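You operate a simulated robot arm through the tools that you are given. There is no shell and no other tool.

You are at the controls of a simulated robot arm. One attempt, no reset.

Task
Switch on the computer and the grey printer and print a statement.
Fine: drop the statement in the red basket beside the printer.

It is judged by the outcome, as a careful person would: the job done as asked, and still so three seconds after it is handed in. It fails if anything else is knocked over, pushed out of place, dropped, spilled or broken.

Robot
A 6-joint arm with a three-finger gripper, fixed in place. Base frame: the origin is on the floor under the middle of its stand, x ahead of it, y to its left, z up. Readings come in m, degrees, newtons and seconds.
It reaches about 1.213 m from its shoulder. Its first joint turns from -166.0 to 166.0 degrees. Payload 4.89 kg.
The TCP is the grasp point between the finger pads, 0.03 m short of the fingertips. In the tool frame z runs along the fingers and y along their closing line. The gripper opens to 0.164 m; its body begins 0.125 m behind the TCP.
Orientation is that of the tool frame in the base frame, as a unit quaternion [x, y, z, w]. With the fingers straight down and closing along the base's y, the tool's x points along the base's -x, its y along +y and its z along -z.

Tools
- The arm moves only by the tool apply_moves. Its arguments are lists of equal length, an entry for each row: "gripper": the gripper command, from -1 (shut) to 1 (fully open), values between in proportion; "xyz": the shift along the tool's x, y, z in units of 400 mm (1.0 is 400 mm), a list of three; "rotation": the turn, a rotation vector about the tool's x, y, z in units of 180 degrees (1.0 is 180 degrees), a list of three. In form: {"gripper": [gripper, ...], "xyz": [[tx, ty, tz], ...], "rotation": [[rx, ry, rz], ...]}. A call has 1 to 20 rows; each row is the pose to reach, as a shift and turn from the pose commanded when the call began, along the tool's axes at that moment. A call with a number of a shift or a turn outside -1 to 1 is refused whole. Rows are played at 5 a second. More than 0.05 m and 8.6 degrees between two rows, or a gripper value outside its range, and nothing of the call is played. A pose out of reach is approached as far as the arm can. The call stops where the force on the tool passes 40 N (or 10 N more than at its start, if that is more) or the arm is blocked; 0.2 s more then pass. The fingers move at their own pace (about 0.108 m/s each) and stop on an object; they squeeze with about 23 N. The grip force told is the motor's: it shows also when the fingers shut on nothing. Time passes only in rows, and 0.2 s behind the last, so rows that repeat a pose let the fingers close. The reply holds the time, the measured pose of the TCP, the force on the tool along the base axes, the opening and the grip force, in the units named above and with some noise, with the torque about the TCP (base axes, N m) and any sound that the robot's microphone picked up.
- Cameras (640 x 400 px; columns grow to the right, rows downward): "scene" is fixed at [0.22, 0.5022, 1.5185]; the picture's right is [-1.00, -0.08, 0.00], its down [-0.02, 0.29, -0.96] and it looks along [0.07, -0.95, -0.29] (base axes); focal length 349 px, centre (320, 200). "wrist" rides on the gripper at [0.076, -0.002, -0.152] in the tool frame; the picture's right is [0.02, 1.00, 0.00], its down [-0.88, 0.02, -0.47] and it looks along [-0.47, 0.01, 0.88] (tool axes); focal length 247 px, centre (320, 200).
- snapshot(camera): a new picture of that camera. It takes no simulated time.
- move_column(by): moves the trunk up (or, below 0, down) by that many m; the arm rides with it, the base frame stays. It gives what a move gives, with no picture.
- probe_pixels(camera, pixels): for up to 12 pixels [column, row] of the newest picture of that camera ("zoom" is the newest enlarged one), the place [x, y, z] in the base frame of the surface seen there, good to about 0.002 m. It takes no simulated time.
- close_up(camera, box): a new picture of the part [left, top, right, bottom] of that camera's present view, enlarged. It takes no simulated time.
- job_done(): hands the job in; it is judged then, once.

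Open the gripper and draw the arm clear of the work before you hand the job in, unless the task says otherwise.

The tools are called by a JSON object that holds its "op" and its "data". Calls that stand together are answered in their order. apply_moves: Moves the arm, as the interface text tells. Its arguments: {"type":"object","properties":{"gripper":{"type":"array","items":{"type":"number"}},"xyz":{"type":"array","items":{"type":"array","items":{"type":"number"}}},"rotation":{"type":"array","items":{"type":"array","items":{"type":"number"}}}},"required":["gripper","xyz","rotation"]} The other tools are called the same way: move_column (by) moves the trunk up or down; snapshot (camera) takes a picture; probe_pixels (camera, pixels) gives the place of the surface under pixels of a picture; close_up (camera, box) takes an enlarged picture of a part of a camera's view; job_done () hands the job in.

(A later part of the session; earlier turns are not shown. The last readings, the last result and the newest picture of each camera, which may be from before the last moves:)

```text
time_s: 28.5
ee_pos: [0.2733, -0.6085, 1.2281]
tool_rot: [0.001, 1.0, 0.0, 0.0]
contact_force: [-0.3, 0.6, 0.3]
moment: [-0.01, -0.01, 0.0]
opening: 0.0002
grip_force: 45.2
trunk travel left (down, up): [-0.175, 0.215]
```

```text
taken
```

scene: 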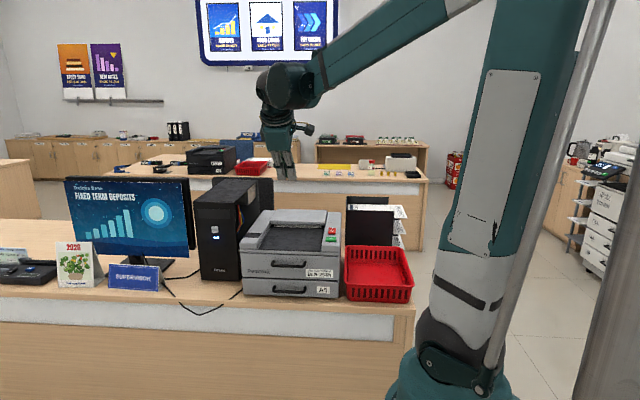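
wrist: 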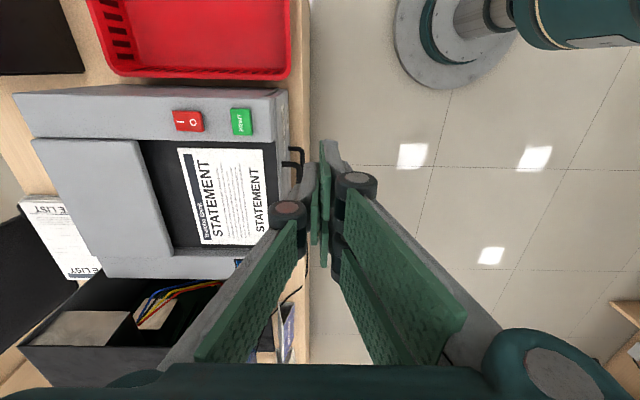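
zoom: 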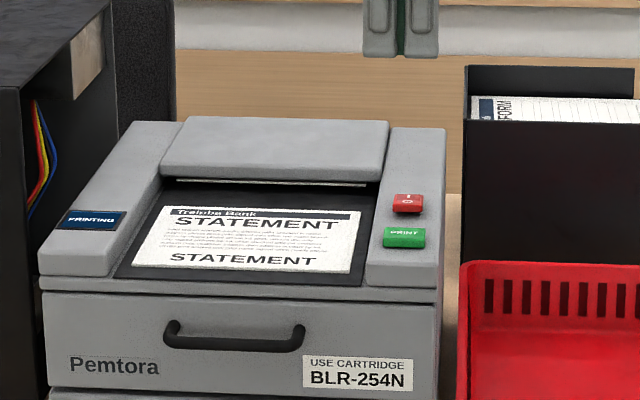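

A STATEMENT sheet has come out onto the dark tray (wrist pixels 178-270, 148-246). The display still says PRINTING, so I wait a bit more and then look closely.

{"op": "apply_moves", "data": {"gripper": [-1, -1, -1, -1, -1, -1, -1, -1], "xyz": [[0, 0, 0], [0, 0, 0], [0, 0, 0], [0, 0, 0], [0, 0, 0], [0, 0, 0], [0, 0, 0], [0, 0, 0]], "rotation": [[0, 0, 0], [0, 0, 0], [0, 0, 0], [0, 0, 0], [0, 0, 0], [0, 0, 0], [0, 0, 0], [0, 0, 0]]}}

{"op": "close_up", "data": {"camera": "scene", "box": [230, 180, 390, 280]}}

{"op": "close_up", "data": {"camera": "wrist", "box": [130, 120, 310, 280]}}

{"op": "probe_pixels", "data": {"camera": "wrist", "pixels": [[180, 151], [262, 151], [268, 243], [204, 243], [225, 200], [225, 160], [230, 238], [165, 200], [273, 200], [160, 160], [272, 145], [180, 247]]}}

```text
time_s: 30.3
ee_pos: [0.2718, -0.6089, 1.2281]
tool_rot: [0.001, 1.0, -0.001, -0.001]
contact_force: [0.0, 0.2, 0.2]
moment: [0.02, -0.04, -0.02]
opening: 0.0001
grip_force: 45.1
trunk travel left (down, up): [-0.175, 0.215]
```

```text
4.00 times, centred on (310, 230) of scene
```

zoom: 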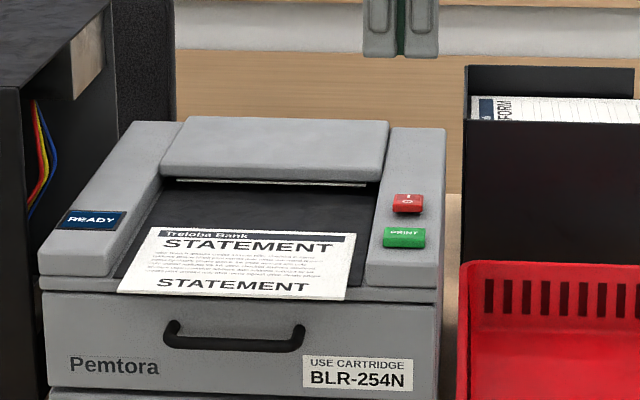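

```text
2.50 times, centred on (220, 200) of wrist
```

zoom: 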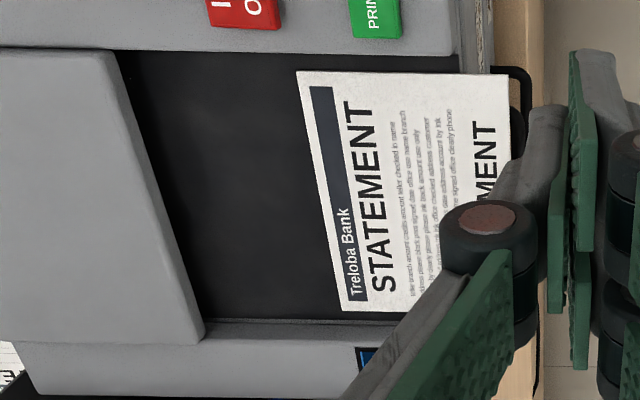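

```text
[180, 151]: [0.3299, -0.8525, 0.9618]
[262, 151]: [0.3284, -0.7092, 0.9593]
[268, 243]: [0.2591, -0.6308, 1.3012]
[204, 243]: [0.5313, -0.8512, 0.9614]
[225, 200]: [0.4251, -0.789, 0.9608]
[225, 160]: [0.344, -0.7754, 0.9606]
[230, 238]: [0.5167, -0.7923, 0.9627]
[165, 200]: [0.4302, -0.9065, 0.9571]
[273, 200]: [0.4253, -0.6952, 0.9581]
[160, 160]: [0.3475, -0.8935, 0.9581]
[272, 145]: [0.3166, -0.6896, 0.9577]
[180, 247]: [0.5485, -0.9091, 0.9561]
```

The display is back to READY and the sheet has slid forward so its front edge overhangs the printer's front. I step the gripper aside (towards -x and up) to see the whole sheet.

{"op": "apply_moves", "data": {"gripper": [-1, -1, -1, -1, -1, -1], "xyz": [[0, 0.1, 0], [0, 0.2, 0], [-0.08, 0.3, -0.02], [-0.16, 0.4, -0.04], [-0.2, 0.45, -0.05], [-0.2, 0.45, -0.05]], "rotation": [[0, 0, 0], [0, 0, 0], [0, 0, 0], [0, 0, 0], [0, 0, 0], [0, 0, 0]]}}

{"op": "snapshot", "data": {"camera": "wrist"}}

{"op": "snapshot", "data": {"camera": "scene"}}

```text
refused: row 3 steps farther than a row can; nothing moved
```

```text
taken
```

wrist: 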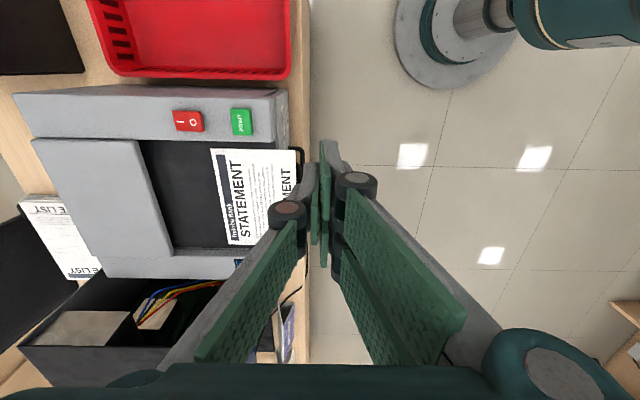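

```text
taken
```

scene: 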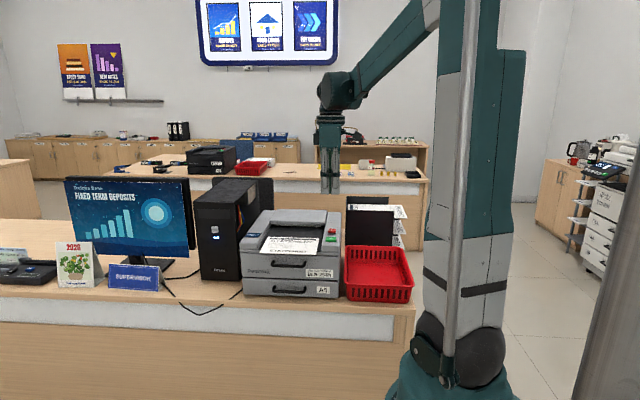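

One row stepped too far; I redo it with smaller steps.

{"op": "apply_moves", "data": {"gripper": [-1, -1, -1, -1, -1], "xyz": [[-0.05, 0.09, 0], [-0.1, 0.18, 0], [-0.15, 0.27, 0], [-0.2, 0.36, 0], [-0.25, 0.45, 0]], "rotation": [[0, 0, 0], [0, 0, 0], [0, 0, 0], [0, 0, 0], [0, 0, 0]]}}

{"op": "snapshot", "data": {"camera": "wrist"}}

{"op": "close_up", "data": {"camera": "scene", "box": [230, 200, 420, 310]}}

```text
time_s: 31.5
ee_pos: [0.3783, -0.4346, 1.2316]
tool_rot: [0.0, 1.0, 0.0, 0.0]
contact_force: [0.8, -1.0, -0.9]
moment: [0.14, -0.01, 0.01]
opening: 0.0
grip_force: 44.9
trunk travel left (down, up): [-0.175, 0.215]
```

```text
taken
```

wrist: 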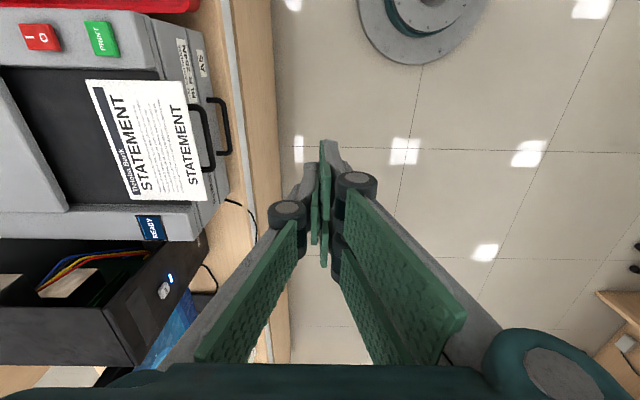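

```text
3.37 times, centred on (325, 255) of scene
```

zoom: 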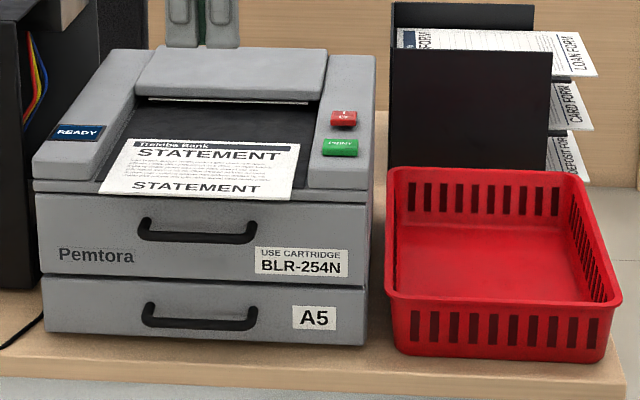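

Now the whole sheet shows in the wrist view, corners about (86, 79), (186, 82), (206, 198), (130, 200). I enlarge it and probe its corners, the printer's front face and the basket's rim.

{"op": "close_up", "data": {"camera": "wrist", "box": [60, 50, 240, 220]}}

{"op": "probe_pixels", "data": {"camera": "wrist", "pixels": [[89, 83], [184, 85], [203, 196], [133, 197], [150, 140], [192, 140], [180, 140], [188, 60], [197, 205], [180, 45], [192, 215], [207, 150]]}}

{"op": "probe_pixels", "data": {"camera": "scene", "pixels": [[346, 251], [402, 251], [410, 290], [346, 300], [375, 275], [340, 262], [340, 256], [290, 262], [262, 257], [316, 259], [300, 256], [270, 241]]}}

```text
2.35 times, centred on (150, 135) of wrist
```

zoom: 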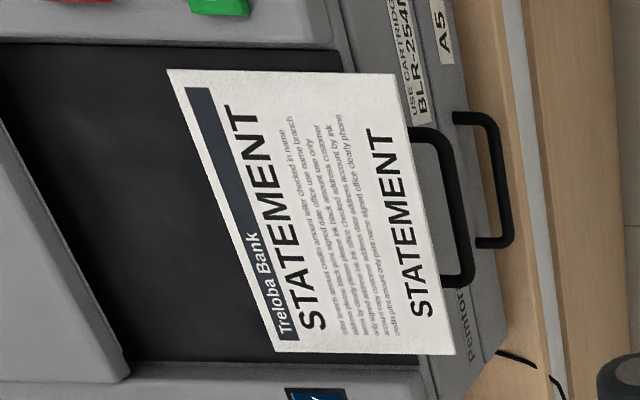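

```text
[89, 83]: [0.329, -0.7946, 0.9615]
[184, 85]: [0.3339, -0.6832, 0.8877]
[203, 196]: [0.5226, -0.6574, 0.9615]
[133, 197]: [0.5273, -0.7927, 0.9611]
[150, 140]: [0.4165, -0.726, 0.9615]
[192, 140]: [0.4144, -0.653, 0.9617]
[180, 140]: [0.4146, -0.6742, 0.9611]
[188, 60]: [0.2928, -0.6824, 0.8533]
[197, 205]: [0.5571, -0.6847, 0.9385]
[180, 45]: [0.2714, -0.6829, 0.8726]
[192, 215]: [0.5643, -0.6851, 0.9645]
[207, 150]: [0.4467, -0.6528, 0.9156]
```

```text
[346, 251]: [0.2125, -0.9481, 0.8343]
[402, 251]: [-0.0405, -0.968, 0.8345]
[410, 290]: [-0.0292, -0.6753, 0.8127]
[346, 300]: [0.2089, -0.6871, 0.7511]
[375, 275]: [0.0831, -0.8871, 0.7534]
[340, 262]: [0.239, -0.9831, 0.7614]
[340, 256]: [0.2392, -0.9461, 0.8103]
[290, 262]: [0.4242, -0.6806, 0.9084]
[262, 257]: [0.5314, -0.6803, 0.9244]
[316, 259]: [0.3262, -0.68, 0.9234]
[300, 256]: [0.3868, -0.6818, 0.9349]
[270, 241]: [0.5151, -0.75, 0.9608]
```

The sheet lies at z 0.9615, x 0.326-0.532, y -0.797 to about -0.649, overhanging the printer's front (y -0.683) by some 34 mm; the drawer handle is below it at z about 0.916. I probe the handle and edges on the enlarged picture before planning a horizontal pinch from the front.

{"op": "probe_pixels", "data": {"camera": "zoom", "pixels": [[398, 100], [418, 220], [440, 330], [452, 350], [430, 133], [452, 170], [462, 230], [470, 270], [450, 282], [300, 200], [405, 76], [170, 72]]}}

{"op": "close_up", "data": {"camera": "scene", "box": [330, 230, 430, 310]}}

```text
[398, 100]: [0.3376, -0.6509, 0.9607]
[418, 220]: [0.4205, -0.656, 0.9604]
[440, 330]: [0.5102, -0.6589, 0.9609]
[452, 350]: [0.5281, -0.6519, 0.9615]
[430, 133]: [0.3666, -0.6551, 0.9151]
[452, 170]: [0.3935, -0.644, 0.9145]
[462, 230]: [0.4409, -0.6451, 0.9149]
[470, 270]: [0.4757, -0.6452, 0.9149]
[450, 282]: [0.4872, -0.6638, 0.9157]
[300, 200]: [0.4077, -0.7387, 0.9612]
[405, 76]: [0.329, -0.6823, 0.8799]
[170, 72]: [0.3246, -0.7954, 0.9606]
```

```text
5.00 times, centred on (380, 270) of scene
```

zoom: 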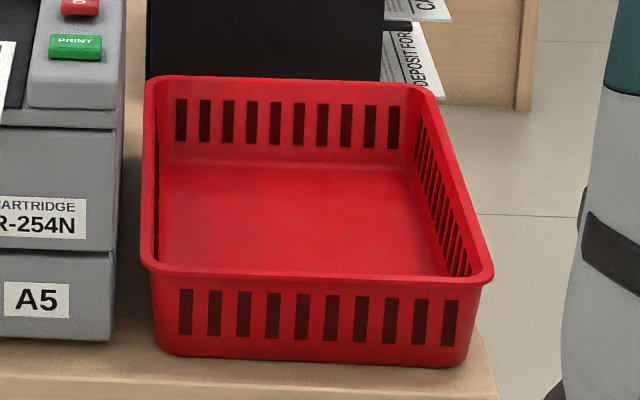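

The handle's top is 45 mm below the sheet, enough room for the lower fingers with a small opening. I probe the basket's floor corners and rim for the drop.

{"op": "probe_pixels", "data": {"camera": "zoom", "pixels": [[165, 170], [410, 175], [440, 268], [165, 262], [290, 220], [147, 180], [480, 270], [150, 262], [300, 275], [290, 83], [430, 95], [490, 275]]}}

```text
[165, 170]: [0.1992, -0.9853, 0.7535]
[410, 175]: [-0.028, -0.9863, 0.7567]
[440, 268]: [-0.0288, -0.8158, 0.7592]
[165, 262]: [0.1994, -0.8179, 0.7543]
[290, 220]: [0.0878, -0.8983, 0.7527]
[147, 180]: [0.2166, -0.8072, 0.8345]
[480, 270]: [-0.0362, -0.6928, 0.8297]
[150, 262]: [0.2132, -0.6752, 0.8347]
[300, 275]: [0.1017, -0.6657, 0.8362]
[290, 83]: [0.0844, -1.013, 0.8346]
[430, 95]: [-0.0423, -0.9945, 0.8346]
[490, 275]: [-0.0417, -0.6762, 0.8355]
```

The basket's floor spans x -0.03 to 0.20, y -0.985 to -0.68, rim at z 0.835. I turn the fingers towards -y again in front of the printer, at (0.4285, -0.50, 1.10), opening slightly.

{"op": "apply_moves", "data": {"gripper": [-1, -1, -0.6, -0.6, -0.6, -0.6, -0.6, -0.6, -0.6, -0.6, -0.6, -0.6, -0.6], "xyz": [[-0.012, -0.015, 0.027], [-0.024, -0.03, 0.054], [-0.036, -0.045, 0.081], [-0.048, -0.06, 0.108], [-0.06, -0.075, 0.135], [-0.072, -0.09, 0.162], [-0.084, -0.105, 0.189], [-0.096, -0.12, 0.216], [-0.108, -0.135, 0.243], [-0.12, -0.15, 0.27], [-0.132, -0.165, 0.3], [-0.145, -0.178, 0.3285], [-0.145, -0.178, 0.3285]], "rotation": [[0.042, 0, 0], [0.084, 0, 0], [0.126, 0, 0], [0.168, 0, 0], [0.21, 0, 0], [0.252, 0, 0], [0.294, 0, 0], [0.336, 0, 0], [0.378, 0, 0], [0.42, 0, 0], [0.46, 0, 0], [0.5, 0, 0], [0.5, 0, 0]]}}

{"op": "snapshot", "data": {"camera": "wrist"}}

{"op": "snapshot", "data": {"camera": "scene"}}

```text
time_s: 34.3
ee_pos: [0.4435, -0.5097, 1.137]
tool_rot: [-0.001, -0.707, 0.707, 0.0]
contact_force: [0.2, -0.2, 0.2]
moment: [-0.02, -0.02, -0.07]
opening: 0.0328
grip_force: 0.1
out of reach, approached as far as the arm can: row 12, 13
trunk travel left (down, up): [-0.175, 0.215]
```

```text
taken
```

wrist: 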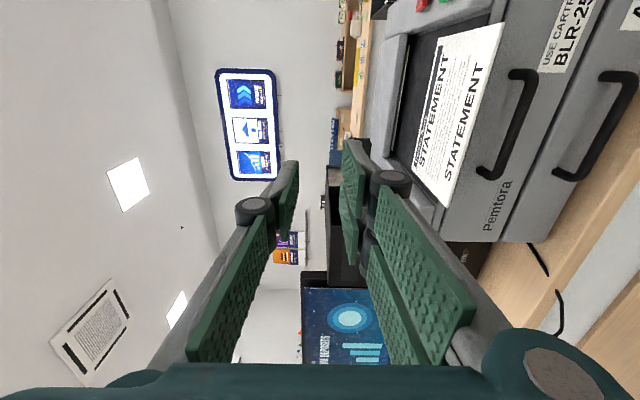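

```text
taken
```

scene: 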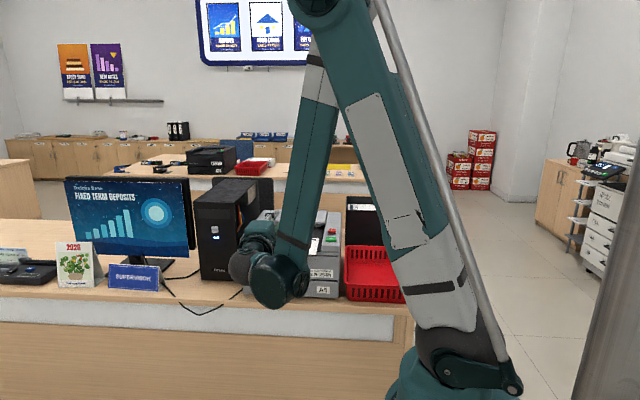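

The arm folds to its limit here: it stopped at (0.4435, -0.5097, 1.137). Lowering the trunk keeps this posture and brings the fingers down towards sheet height, so I lower it by 0.15 m, with free space below the gripper in front of the desk.

{"op": "move_column", "data": {"by": -0.15}}

{"op": "snapshot", "data": {"camera": "wrist"}}

{"op": "snapshot", "data": {"camera": "scene"}}

```text
time_s: 36.1
ee_pos: [0.4427, -0.5084, 0.9874]
tool_rot: [0.001, 0.708, -0.706, 0.0]
contact_force: [0.0, 0.4, -0.4]
moment: [-0.03, 0.0, -0.01]
opening: 0.0326
grip_force: 0.1
trunk travel left (down, up): [-0.025, 0.365]
```

```text
taken
```

wrist: 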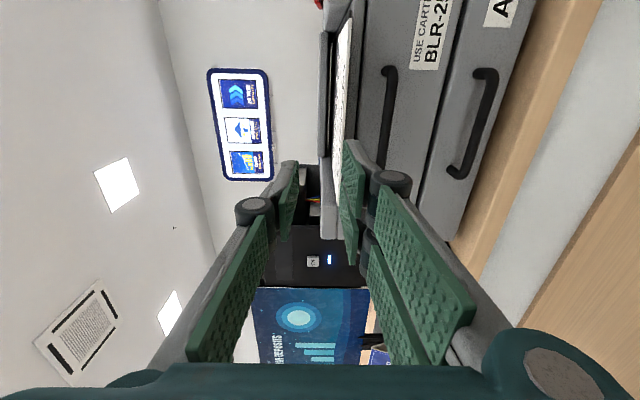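

```text
taken
```

scene: 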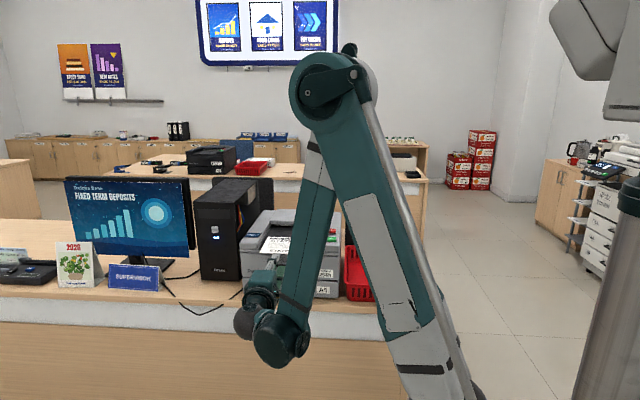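

Now at z 0.987. I make a small test move forward (60 mm along the fingers) to check what pose the commands start from; tips stay well short of the sheet edge at y -0.649.

{"op": "apply_moves", "data": {"gripper": [-0.6, -0.6, -0.6], "xyz": [[0, 0, 0.07], [0, 0, 0.14], [0, 0, 0.14]], "rotation": [[0, 0, 0], [0, 0, 0], [0, 0, 0]]}}

{"op": "snapshot", "data": {"camera": "wrist"}}

```text
time_s: 36.9
ee_pos: [0.4449, -0.5652, 0.9853]
tool_rot: [0.0, 0.708, -0.706, 0.0]
contact_force: [-0.2, 0.0, 0.1]
moment: [0.0, 0.02, -0.02]
opening: 0.033
grip_force: 0.1
trunk travel left (down, up): [-0.025, 0.365]
```

```text
taken
```

wrist: 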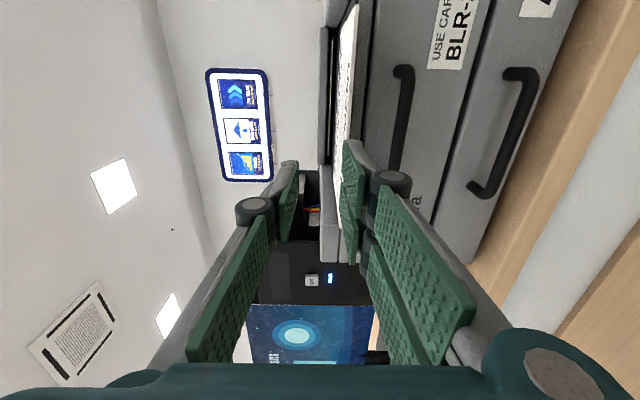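

The pose tracks the readings: (0.4445, -0.565, 0.986). I align to x 0.4285, z 0.961, then advance so the pads straddle the overhanging edge, stopping the tips about 8 mm short of the printer's front.

{"op": "apply_moves", "data": {"gripper": [-0.6, -0.6, -0.6, -0.6], "xyz": [[0.039, 0.0625, 0], [0.039, 0.0625, 0.04], [0.039, 0.0625, 0.08], [0.039, 0.0625, 0.08]], "rotation": [[0, 0, 0], [0, 0, 0], [0, 0, 0], [0, 0, 0]]}}

{"op": "snapshot", "data": {"camera": "wrist"}}

{"op": "close_up", "data": {"camera": "wrist", "box": [240, 100, 440, 300]}}

```text
time_s: 37.9
ee_pos: [0.4328, -0.5994, 0.9663]
tool_rot: [0.001, 0.709, -0.705, -0.002]
contact_force: [0.3, 0.3, -0.3]
moment: [0.03, 0.03, 0.0]
opening: 0.0327
grip_force: 0.1
out of reach, approached as far as the arm can: row 1, 2, 3, 4
trunk travel left (down, up): [-0.025, 0.365]
```

```text
taken
```

wrist: 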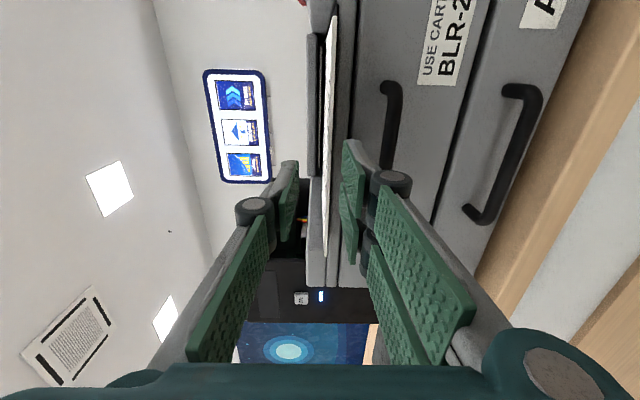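

```text
2.00 times, centred on (340, 200) of wrist
```

zoom: 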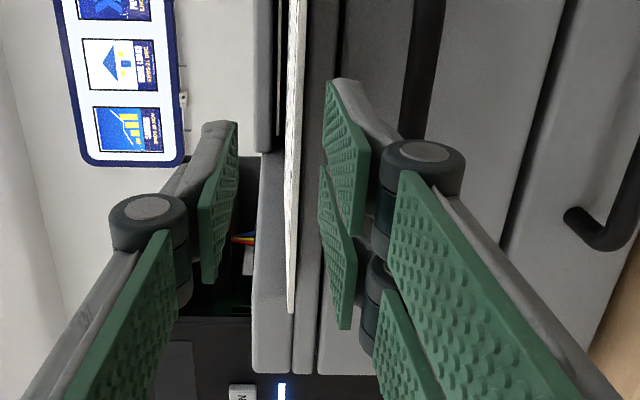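

Still just at the fold limit: (0.4328, -0.5994, 0.9663), tips 20 mm short of the sheet. Lowering the trunk another 20 mm gives room, then I can raise back up and go on.

{"op": "move_column", "data": {"by": -0.022}}

{"op": "apply_moves", "data": {"gripper": [-0.6, -0.6, -0.6], "xyz": [[0.0, -0.04, 0], [0.01, -0.04, 0], [0.01, -0.04, 0]], "rotation": [[0, 0, 0], [0, 0, 0], [0, 0, 0]]}}

{"op": "close_up", "data": {"camera": "wrist", "box": [240, 100, 440, 300]}}

```text
time_s: 38.6
ee_pos: [0.433, -0.5982, 0.9457]
tool_rot: [0.002, 0.709, -0.706, -0.002]
contact_force: [-0.3, -0.8, 0.1]
moment: [0.02, -0.02, 0.01]
opening: 0.0327
grip_force: 0.0
trunk travel left (down, up): [-0.003, 0.387]
```

```text
time_s: 39.4
ee_pos: [0.4294, -0.5986, 0.9609]
tool_rot: [0.001, 0.709, -0.705, -0.001]
contact_force: [0.1, -0.7, 0.8]
moment: [-0.02, -0.02, -0.05]
opening: 0.033
grip_force: 0.0
trunk travel left (down, up): [-0.003, 0.387]
```

```text
2.00 times, centred on (340, 200) of wrist
```

zoom: 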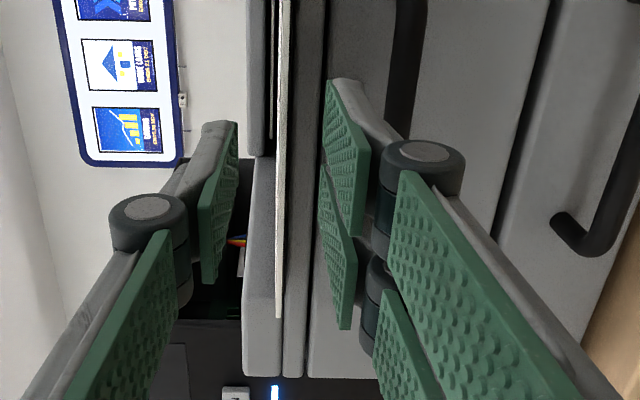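

Now the sheet (zoom column about 280) lies between upper pad (235) and lower pads (320). I advance 46 mm in small steps to straddle the edge.

{"op": "apply_moves", "data": {"gripper": [-0.6, -0.6, -0.6, -0.6, -0.6], "xyz": [[0, 0, 0.03], [0, 0, 0.06], [0, 0, 0.09], [0, 0, 0.115], [0, 0, 0.115]], "rotation": [[0, 0, 0], [0, 0, 0], [0, 0, 0], [0, 0, 0], [0, 0, 0]]}}

{"op": "close_up", "data": {"camera": "wrist", "box": [240, 100, 440, 300]}}

{"op": "close_up", "data": {"camera": "scene", "box": [230, 200, 390, 310]}}

```text
time_s: 40.6
ee_pos: [0.4275, -0.6446, 0.9616]
tool_rot: [0.002, 0.709, -0.706, -0.002]
contact_force: [0.6, 0.0, 0.8]
moment: [0.01, 0.0, 0.03]
opening: 0.0326
grip_force: 0.1
trunk travel left (down, up): [-0.003, 0.387]
```

```text
2.00 times, centred on (340, 200) of wrist
```

zoom: 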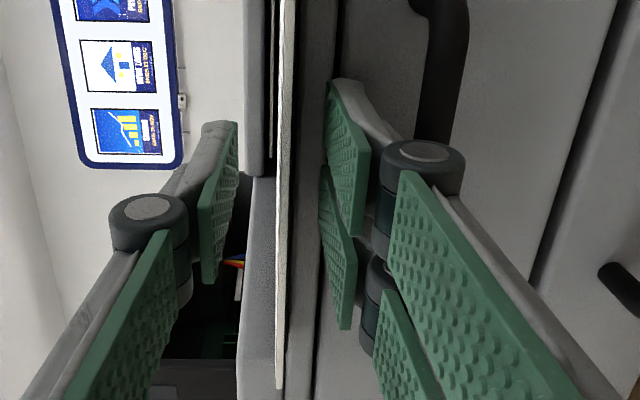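

```text
3.64 times, centred on (310, 255) of scene
```

zoom: 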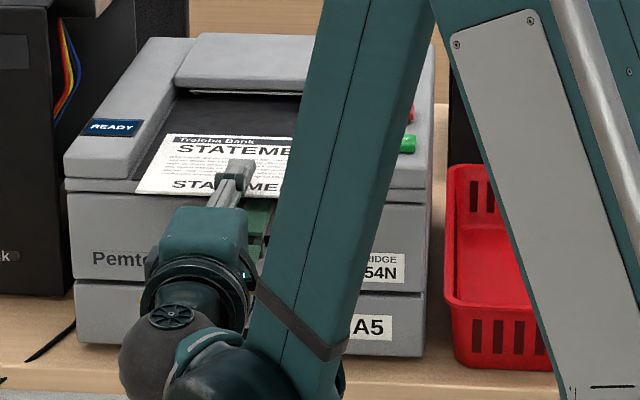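

The single finger is above and the two are below the sheet. I shut the gripper.

{"op": "apply_moves", "data": {"gripper": [-0.75, -0.9, -1, -1, -1, -1], "xyz": [[0, 0, 0], [0, 0, 0], [0, 0, 0], [0, 0, 0], [0, 0, 0], [0, 0, 0]], "rotation": [[0, 0, 0], [0, 0, 0], [0, 0, 0], [0, 0, 0], [0, 0, 0], [0, 0, 0]]}}

{"op": "close_up", "data": {"camera": "wrist", "box": [240, 100, 440, 300]}}

{"op": "close_up", "data": {"camera": "scene", "box": [230, 200, 390, 310]}}

```text
time_s: 42.0
ee_pos: [0.4282, -0.6441, 0.9606]
tool_rot: [0.001, 0.709, -0.705, -0.003]
contact_force: [0.1, -0.4, 0.4]
moment: [0.0, -0.02, -0.05]
opening: 0.0059
grip_force: 22.4
trunk travel left (down, up): [-0.003, 0.387]
```

```text
2.00 times, centred on (340, 200) of wrist
```

zoom: 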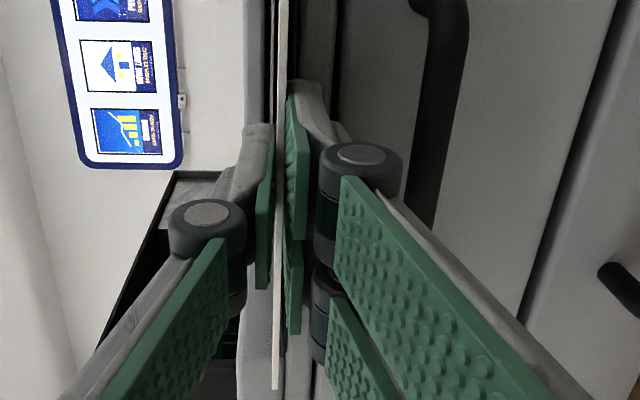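

```text
3.64 times, centred on (310, 255) of scene
```

zoom: 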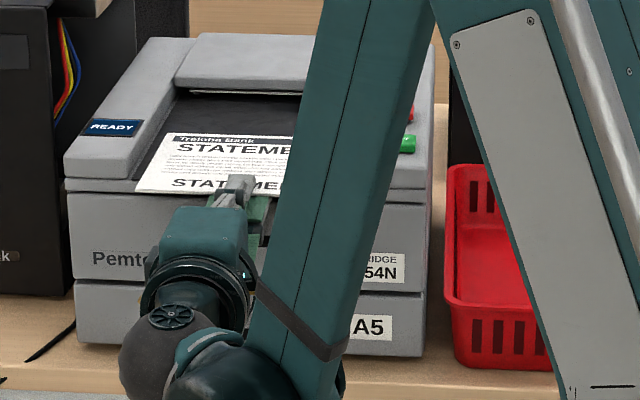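

The sheet is gripped (opening 5.9 mm, 22 N). I lift it straight up in small steps to clear the printer.

{"op": "apply_moves", "data": {"gripper": [-1, -1, -1, -1, -1, -1], "xyz": [[0, -0.02, 0], [0, -0.06, 0], [0, -0.12, 0], [0, -0.2, 0], [0, -0.28, 0], [0, -0.28, 0]], "rotation": [[0, 0, 0], [0, 0, 0], [0, 0, 0], [0, 0, 0], [0, 0, 0], [0, 0, 0]]}}

{"op": "snapshot", "data": {"camera": "wrist"}}

{"op": "snapshot", "data": {"camera": "scene"}}

```text
time_s: 43.4
ee_pos: [0.4292, -0.6439, 1.0719]
tool_rot: [0.001, 0.71, -0.705, -0.001]
contact_force: [0.1, 0.7, -1.1]
moment: [-0.02, 0.0, -0.07]
opening: 0.006
grip_force: 23.0
trunk travel left (down, up): [-0.003, 0.387]
```

```text
taken
```

wrist: 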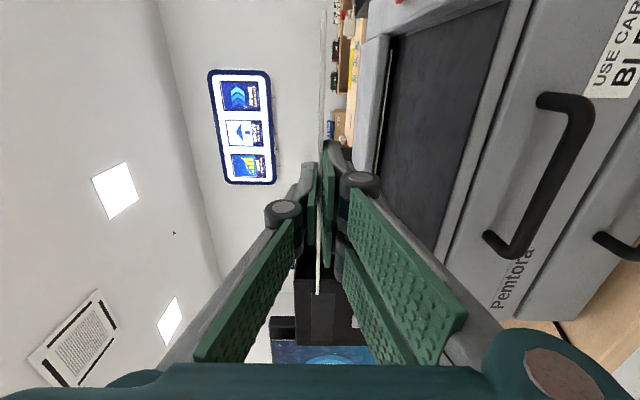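

```text
taken
```

scene: 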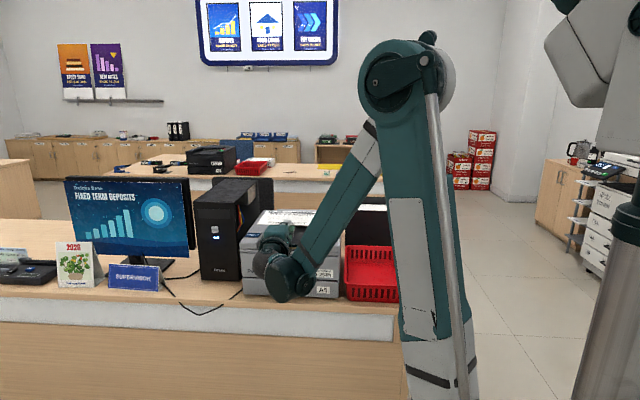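

The tray is empty and the sheet is in the grip, edge-on in the wrist view. I carry it level over the printer's panel to above the basket at about (0.086, -0.77, 1.12).

{"op": "apply_moves", "data": {"gripper": [-1, -1, -1, -1, -1, -1, -1, -1, -1, -1, -1], "xyz": [[0.086, -0.03, 0.031], [0.1715, -0.06, 0.0625], [0.257, -0.09, 0.094], [0.343, -0.1175, 0.125], [0.429, -0.1175, 0.156], [0.5145, -0.1175, 0.1875], [0.6, -0.1175, 0.219], [0.686, -0.1175, 0.25], [0.772, -0.1175, 0.281], [0.8575, -0.1175, 0.3125], [0.8575, -0.1175, 0.3125]], "rotation": [[0, 0, 0], [0, 0, 0], [0, 0, 0], [0, 0, 0], [0, 0, 0], [0, 0, 0], [0, 0, 0], [0, 0, 0], [0, 0, 0], [0, 0, 0], [0, 0, 0]]}}

{"op": "snapshot", "data": {"camera": "wrist"}}

{"op": "snapshot", "data": {"camera": "scene"}}

```text
time_s: 45.8
ee_pos: [0.0868, -0.7718, 1.1176]
tool_rot: [0.002, 0.709, -0.705, -0.001]
contact_force: [0.2, -0.7, -0.3]
moment: [0.04, -0.04, -0.09]
opening: 0.006
grip_force: 23.3
trunk travel left (down, up): [-0.003, 0.387]
```

```text
taken
```

wrist: 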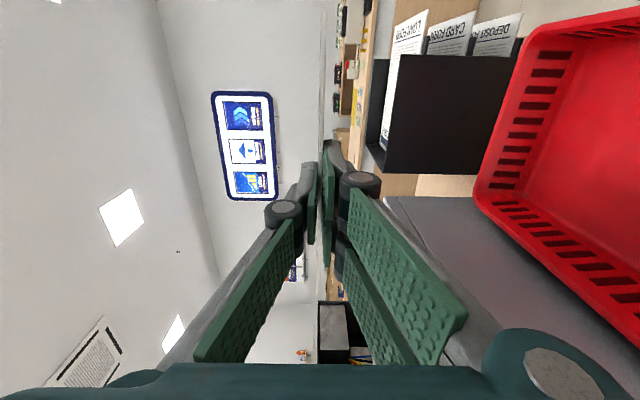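

```text
taken
```

scene: 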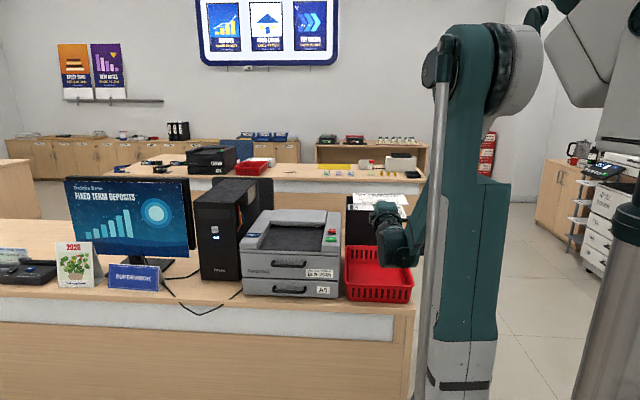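

At (0.087, -0.772, 1.118) above the basket. I check the sheet in the enlarged scene view around (380, 200).

{"op": "close_up", "data": {"camera": "scene", "box": [330, 180, 440, 260]}}

{"op": "close_up", "data": {"camera": "wrist", "box": [260, 130, 400, 310]}}

```text
5.00 times, centred on (385, 220) of scene
```

zoom: 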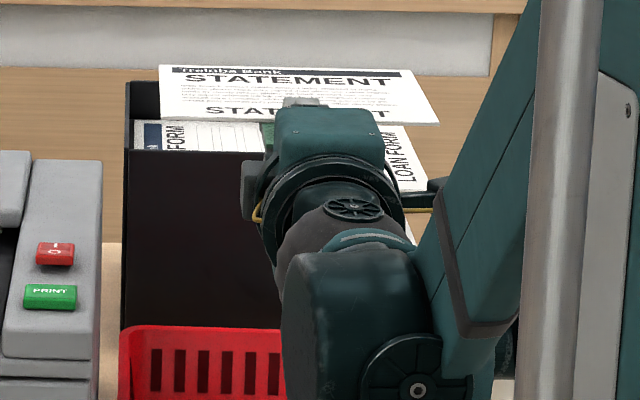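

```text
2.22 times, centred on (330, 220) of wrist
```

zoom: 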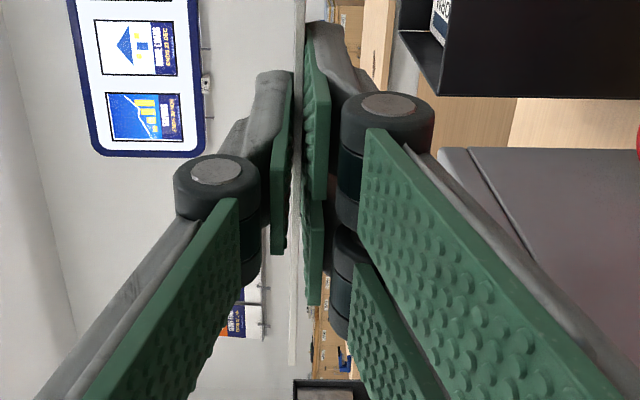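

Probing the sheet's corners in a fresh enlarged scene view to know exactly where it sits relative to the basket.

{"op": "close_up", "data": {"camera": "scene", "box": [330, 180, 440, 260]}}

{"op": "probe_pixels", "data": {"camera": "zoom", "pixels": [[163, 68], [411, 72], [435, 122], [164, 120], [290, 85], [200, 110], [400, 110]]}}

```text
5.00 times, centred on (385, 220) of scene
```

zoom: 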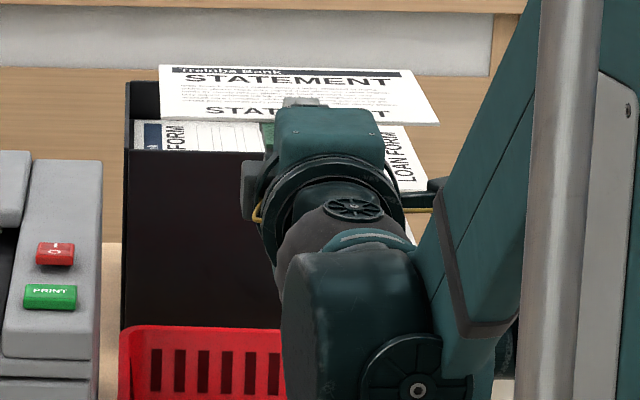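

```text
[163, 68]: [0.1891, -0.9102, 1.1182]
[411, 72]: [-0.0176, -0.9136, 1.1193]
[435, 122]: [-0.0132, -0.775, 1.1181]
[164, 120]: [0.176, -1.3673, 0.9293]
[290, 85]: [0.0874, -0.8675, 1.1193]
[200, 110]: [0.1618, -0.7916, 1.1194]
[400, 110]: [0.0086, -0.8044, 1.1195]
```

The sheet is centred at x 0.0855 (from -0.02 to 0.19), matching the basket's centre, spanning y -0.772 to -0.917. I tilt the fingers down 40 degrees above the basket.

{"op": "apply_moves", "data": {"gripper": [-1, -1, -1, -1, -1, -1, -1], "xyz": [[0, 0, 0], [0, 0, 0], [0, 0, 0], [0, 0.02, 0], [0, 0.04, 0], [0, 0.06, 0], [0, 0.06, 0]], "rotation": [[-0.037, 0, 0], [-0.074, 0, 0], [-0.111, 0, 0], [-0.148, 0, 0], [-0.185, 0, 0], [-0.222, 0, 0], [-0.222, 0, 0]]}}

{"op": "snapshot", "data": {"camera": "wrist"}}

{"op": "close_up", "data": {"camera": "scene", "box": [320, 170, 480, 310]}}

```text
time_s: 47.4
ee_pos: [0.0849, -0.7698, 1.094]
tool_rot: [0.002, 0.907, -0.42, 0.0]
contact_force: [-0.7, -0.3, -0.4]
moment: [-0.02, 0.01, -0.02]
opening: 0.0063
grip_force: 22.8
trunk travel left (down, up): [-0.003, 0.387]
```

```text
taken
```

wrist: 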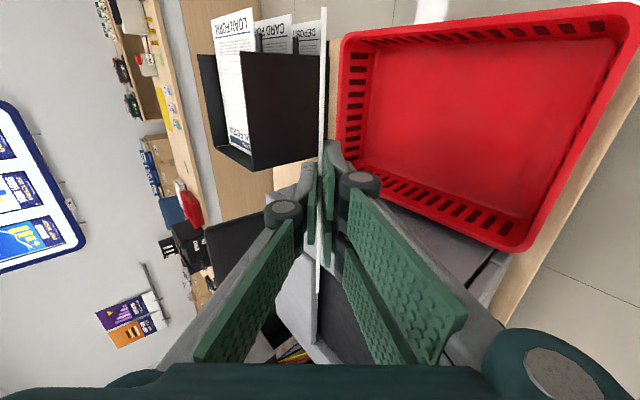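

```text
2.86 times, centred on (400, 240) of scene
```

zoom: 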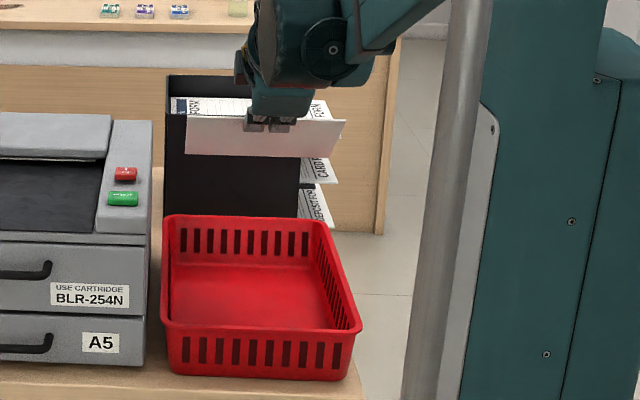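

The sheet now slopes down into the basket direction. I lower straight down in steps to TCP z about 0.90 and check clearances.

{"op": "apply_moves", "data": {"gripper": [-1, -1, -1, -1, -1, -1, -1], "xyz": [[0, 0.062, 0.0525], [0, 0.124, 0.105], [0, 0.186, 0.1575], [0, 0.248, 0.21], [0, 0.31, 0.2625], [0, 0.37, 0.314], [0, 0.37, 0.314]], "rotation": [[0, 0, 0], [0, 0, 0], [0, 0, 0], [0, 0, 0], [0, 0, 0], [0, 0, 0], [0, 0, 0]]}}

{"op": "snapshot", "data": {"camera": "wrist"}}

{"op": "close_up", "data": {"camera": "scene", "box": [320, 170, 480, 310]}}

```text
time_s: 49.0
ee_pos: [0.0859, -0.7677, 0.8993]
tool_rot: [0.002, 0.908, -0.419, 0.001]
contact_force: [0.8, 0.5, 0.0]
moment: [0.02, -0.03, 0.01]
opening: 0.0061
grip_force: 23.1
trunk travel left (down, up): [-0.003, 0.387]
```

```text
taken
```

wrist: 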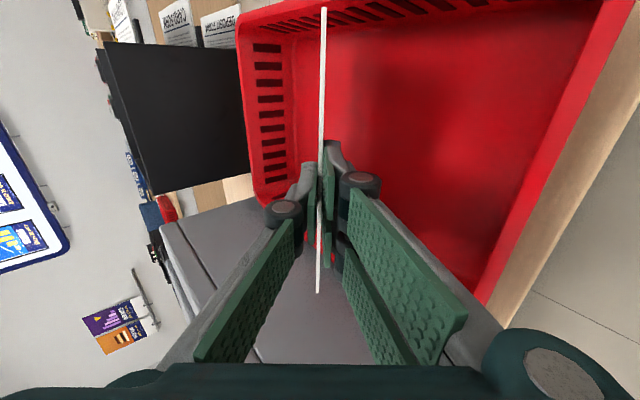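

```text
2.86 times, centred on (400, 240) of scene
```

zoom: 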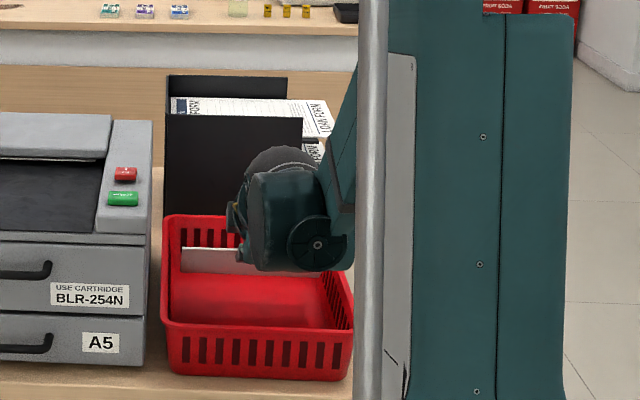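

The far edge is inside the basket at about z 0.80. I go 30 mm lower and 20 mm further in, so the fingers keep clear of the front rim when opening.

{"op": "apply_moves", "data": {"gripper": [-1, -1, -1], "xyz": [[0, 0.0125, 0.0434], [0, 0.025, 0.0867], [0, 0.025, 0.0867]], "rotation": [[0, 0, 0], [0, 0, 0], [0, 0, 0]]}}

{"op": "snapshot", "data": {"camera": "wrist"}}

{"op": "close_up", "data": {"camera": "scene", "box": [320, 210, 440, 310]}}

```text
time_s: 49.8
ee_pos: [0.0857, -0.7892, 0.8714]
tool_rot: [0.001, 0.907, -0.42, -0.001]
contact_force: [1.1, 0.0, -0.3]
moment: [0.02, -0.04, -0.01]
opening: 0.0058
grip_force: 22.5
trunk travel left (down, up): [-0.003, 0.387]
```

```text
taken
```

wrist: 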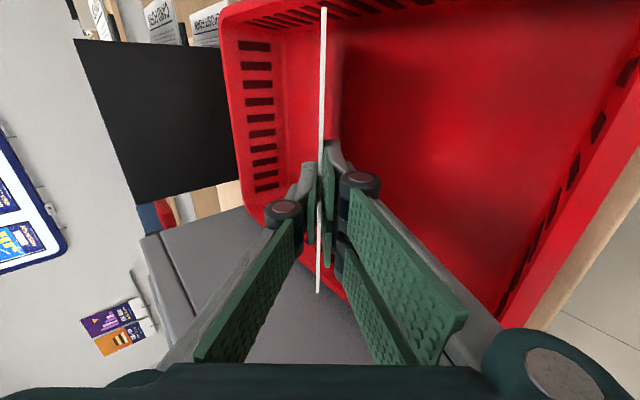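

```text
4.00 times, centred on (380, 260) of scene
```

zoom: 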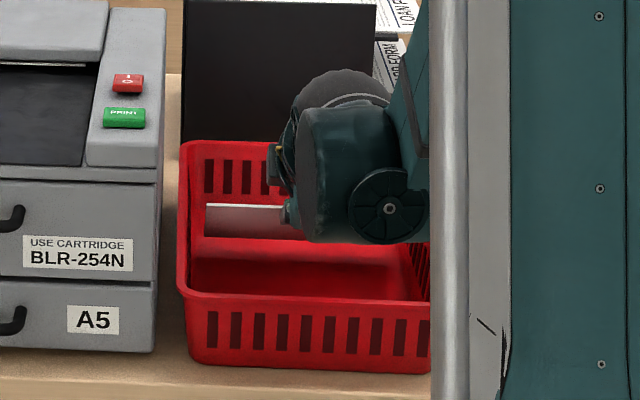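

The sheet is well inside the basket walls, its low edge about 20 mm above the floor. I open the fingers a little (about 40 mm) to let it go.

{"op": "apply_moves", "data": {"gripper": [-0.8, -0.6, -0.5, -0.5, -0.5], "xyz": [[0, 0, 0], [0, 0, 0], [0, 0, 0], [0, 0, 0], [0, 0, 0]], "rotation": [[0, 0, 0], [0, 0, 0], [0, 0, 0], [0, 0, 0], [0, 0, 0]]}}

{"op": "snapshot", "data": {"camera": "wrist"}}

{"op": "close_up", "data": {"camera": "scene", "box": [320, 210, 440, 310]}}

```text
time_s: 51.0
ee_pos: [0.0866, -0.7897, 0.8713]
tool_rot: [0.001, 0.908, -0.42, -0.001]
contact_force: [-0.5, 0.6, -0.2]
moment: [0.02, -0.03, 0.01]
opening: 0.0409
grip_force: 0.1
trunk travel left (down, up): [-0.003, 0.387]
```

```text
taken
```

wrist: 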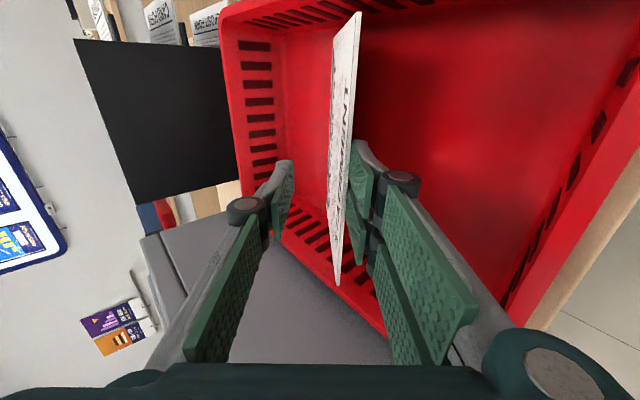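

```text
4.00 times, centred on (380, 260) of scene
```

zoom: 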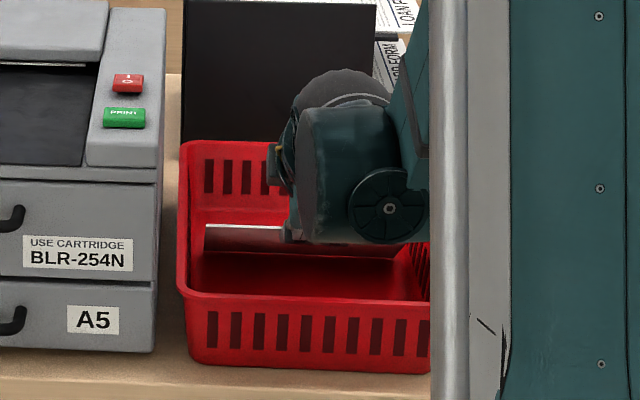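

The sheet's far edge now rests on the basket floor and its near edge on the two lower fingertips. I withdraw briskly back along the finger line so it slides off and falls flat.

{"op": "apply_moves", "data": {"gripper": [-0.5, -0.5, -0.5, -0.5, -0.5, -0.5], "xyz": [[0, 0, -0.115], [0, 0, -0.23], [0, 0, -0.34], [0, 0, -0.45], [0, 0, -0.45], [0, 0, -0.45]], "rotation": [[0, 0, 0], [0, 0, 0], [0, 0, 0], [0, 0, 0], [0, 0, 0], [0, 0, 0]]}}

{"op": "snapshot", "data": {"camera": "wrist"}}

{"op": "close_up", "data": {"camera": "scene", "box": [320, 210, 440, 310]}}

```text
time_s: 52.4
ee_pos: [0.0886, -0.6651, 0.9888]
tool_rot: [0.002, 0.907, -0.42, -0.001]
contact_force: [0.1, -0.2, 0.2]
moment: [0.0, 0.03, 0.01]
opening: 0.041
grip_force: 0.0
trunk travel left (down, up): [-0.003, 0.387]
```

```text
taken
```

wrist: 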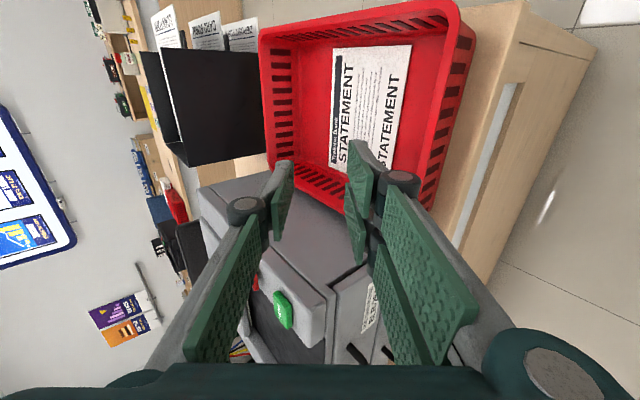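

```text
4.00 times, centred on (380, 260) of scene
```

zoom: 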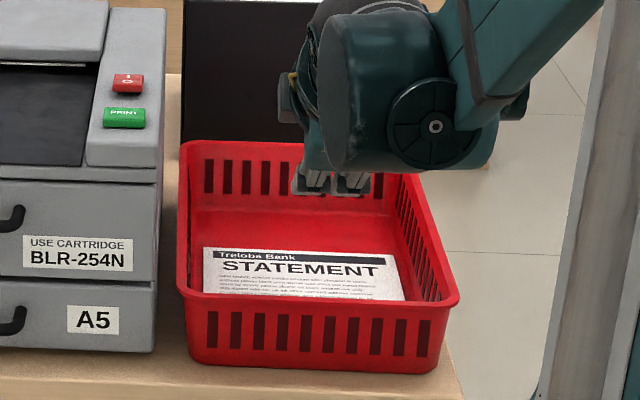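

The statement lies flat in the basket. I raise the arm clear and open the gripper.

{"op": "apply_moves", "data": {"gripper": [-0.5, -0.5, -0.5, 0, 0.5, 1, 1, 1], "xyz": [[0, -0.08, -0.068], [0, -0.16, -0.136], [0, -0.24, -0.204], [0, -0.32, -0.272], [0, -0.4, -0.34], [0, -0.45, -0.38], [0, -0.45, -0.38], [0, -0.45, -0.38]], "rotation": [[0, 0, 0], [0, 0, 0], [0, 0, 0], [0, 0, 0], [0, 0, 0], [0, 0, 0], [0, 0, 0], [0, 0, 0]]}}

{"op": "snapshot", "data": {"camera": "scene"}}

{"op": "snapshot", "data": {"camera": "wrist"}}

{"op": "close_up", "data": {"camera": "scene", "box": [180, 160, 420, 310]}}

```text
time_s: 53.2
ee_pos: [0.0986, -0.7459, 1.1193]
tool_rot: [0.002, 0.907, -0.421, 0.0]
contact_force: [-0.3, 0.9, -0.1]
moment: [0.0, -0.03, 0.0]
opening: 0.0411
grip_force: 0.1
trunk travel left (down, up): [-0.003, 0.387]
stopped in row 3: the arm was blocked; the commanded pose is now the measured one
```

```text
taken
```

scene: 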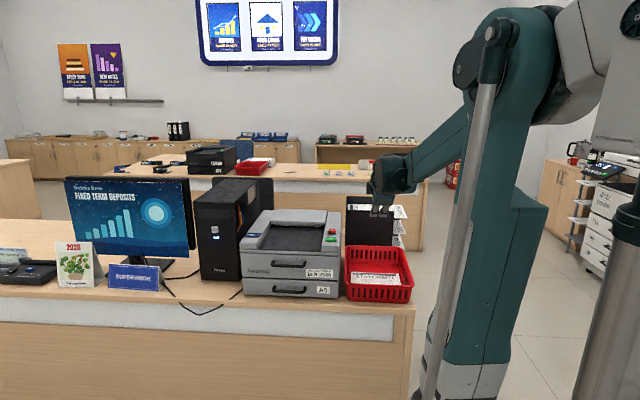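

```text
taken
```

wrist: 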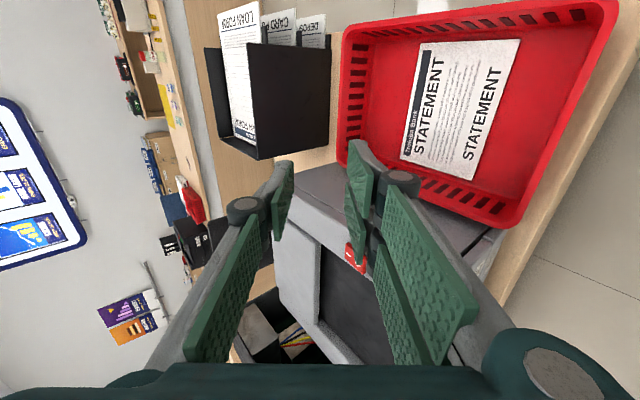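

```text
2.67 times, centred on (300, 235) of scene
```

zoom: 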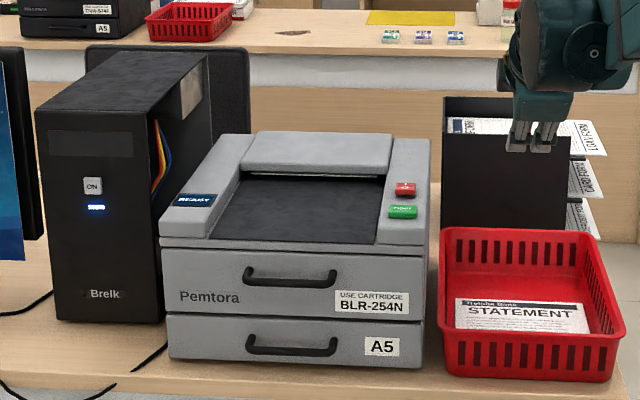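

The raise stopped in row 3 as "blocked" with no force on the tool (likely the folded arm's own limit); pose now (0.0986, -0.746, 1.119), 0.3 m above the basket, and the pictures show nothing disturbed: statement in the basket, ON light lit, READY shown. I hold here, open the gripper fully and check the state.

{"op": "apply_moves", "data": {"gripper": [-0.2, 0.2, 0.6, 1, 1, 1], "xyz": [[0, 0, 0], [0, 0, 0], [0, 0, 0], [0, 0, 0], [0, 0, 0], [0, 0, 0]], "rotation": [[0, 0, 0], [0, 0, 0], [0, 0, 0], [0, 0, 0], [0, 0, 0], [0, 0, 0]]}}

{"op": "snapshot", "data": {"camera": "scene"}}

{"op": "close_up", "data": {"camera": "scene", "box": [420, 0, 640, 400]}}

```text
time_s: 54.6
ee_pos: [0.0992, -0.7452, 1.1199]
tool_rot: [0.0, 0.907, -0.421, 0.0]
contact_force: [-0.1, -0.9, 0.5]
moment: [-0.03, -0.02, -0.01]
opening: 0.164
grip_force: 0.2
trunk travel left (down, up): [-0.003, 0.387]
```

```text
taken
```

scene: 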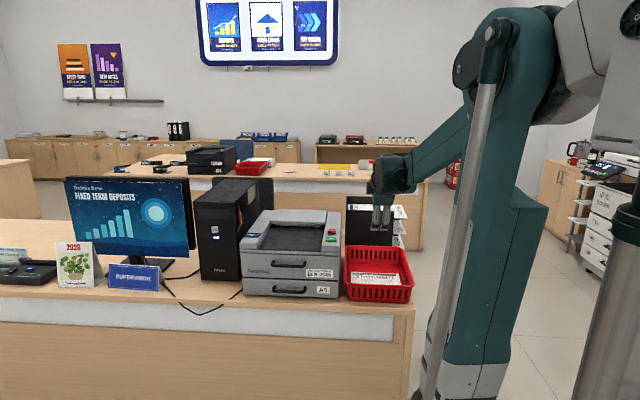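

```text
1.00 times, centred on (530, 200) of scene (not enlarged: the box is as wide or as high as the picture)
```

zoom: 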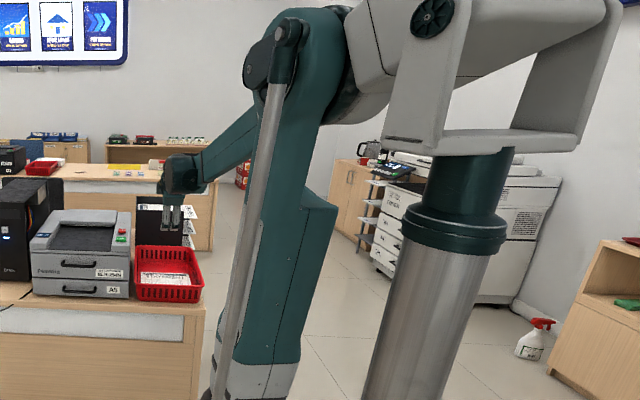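

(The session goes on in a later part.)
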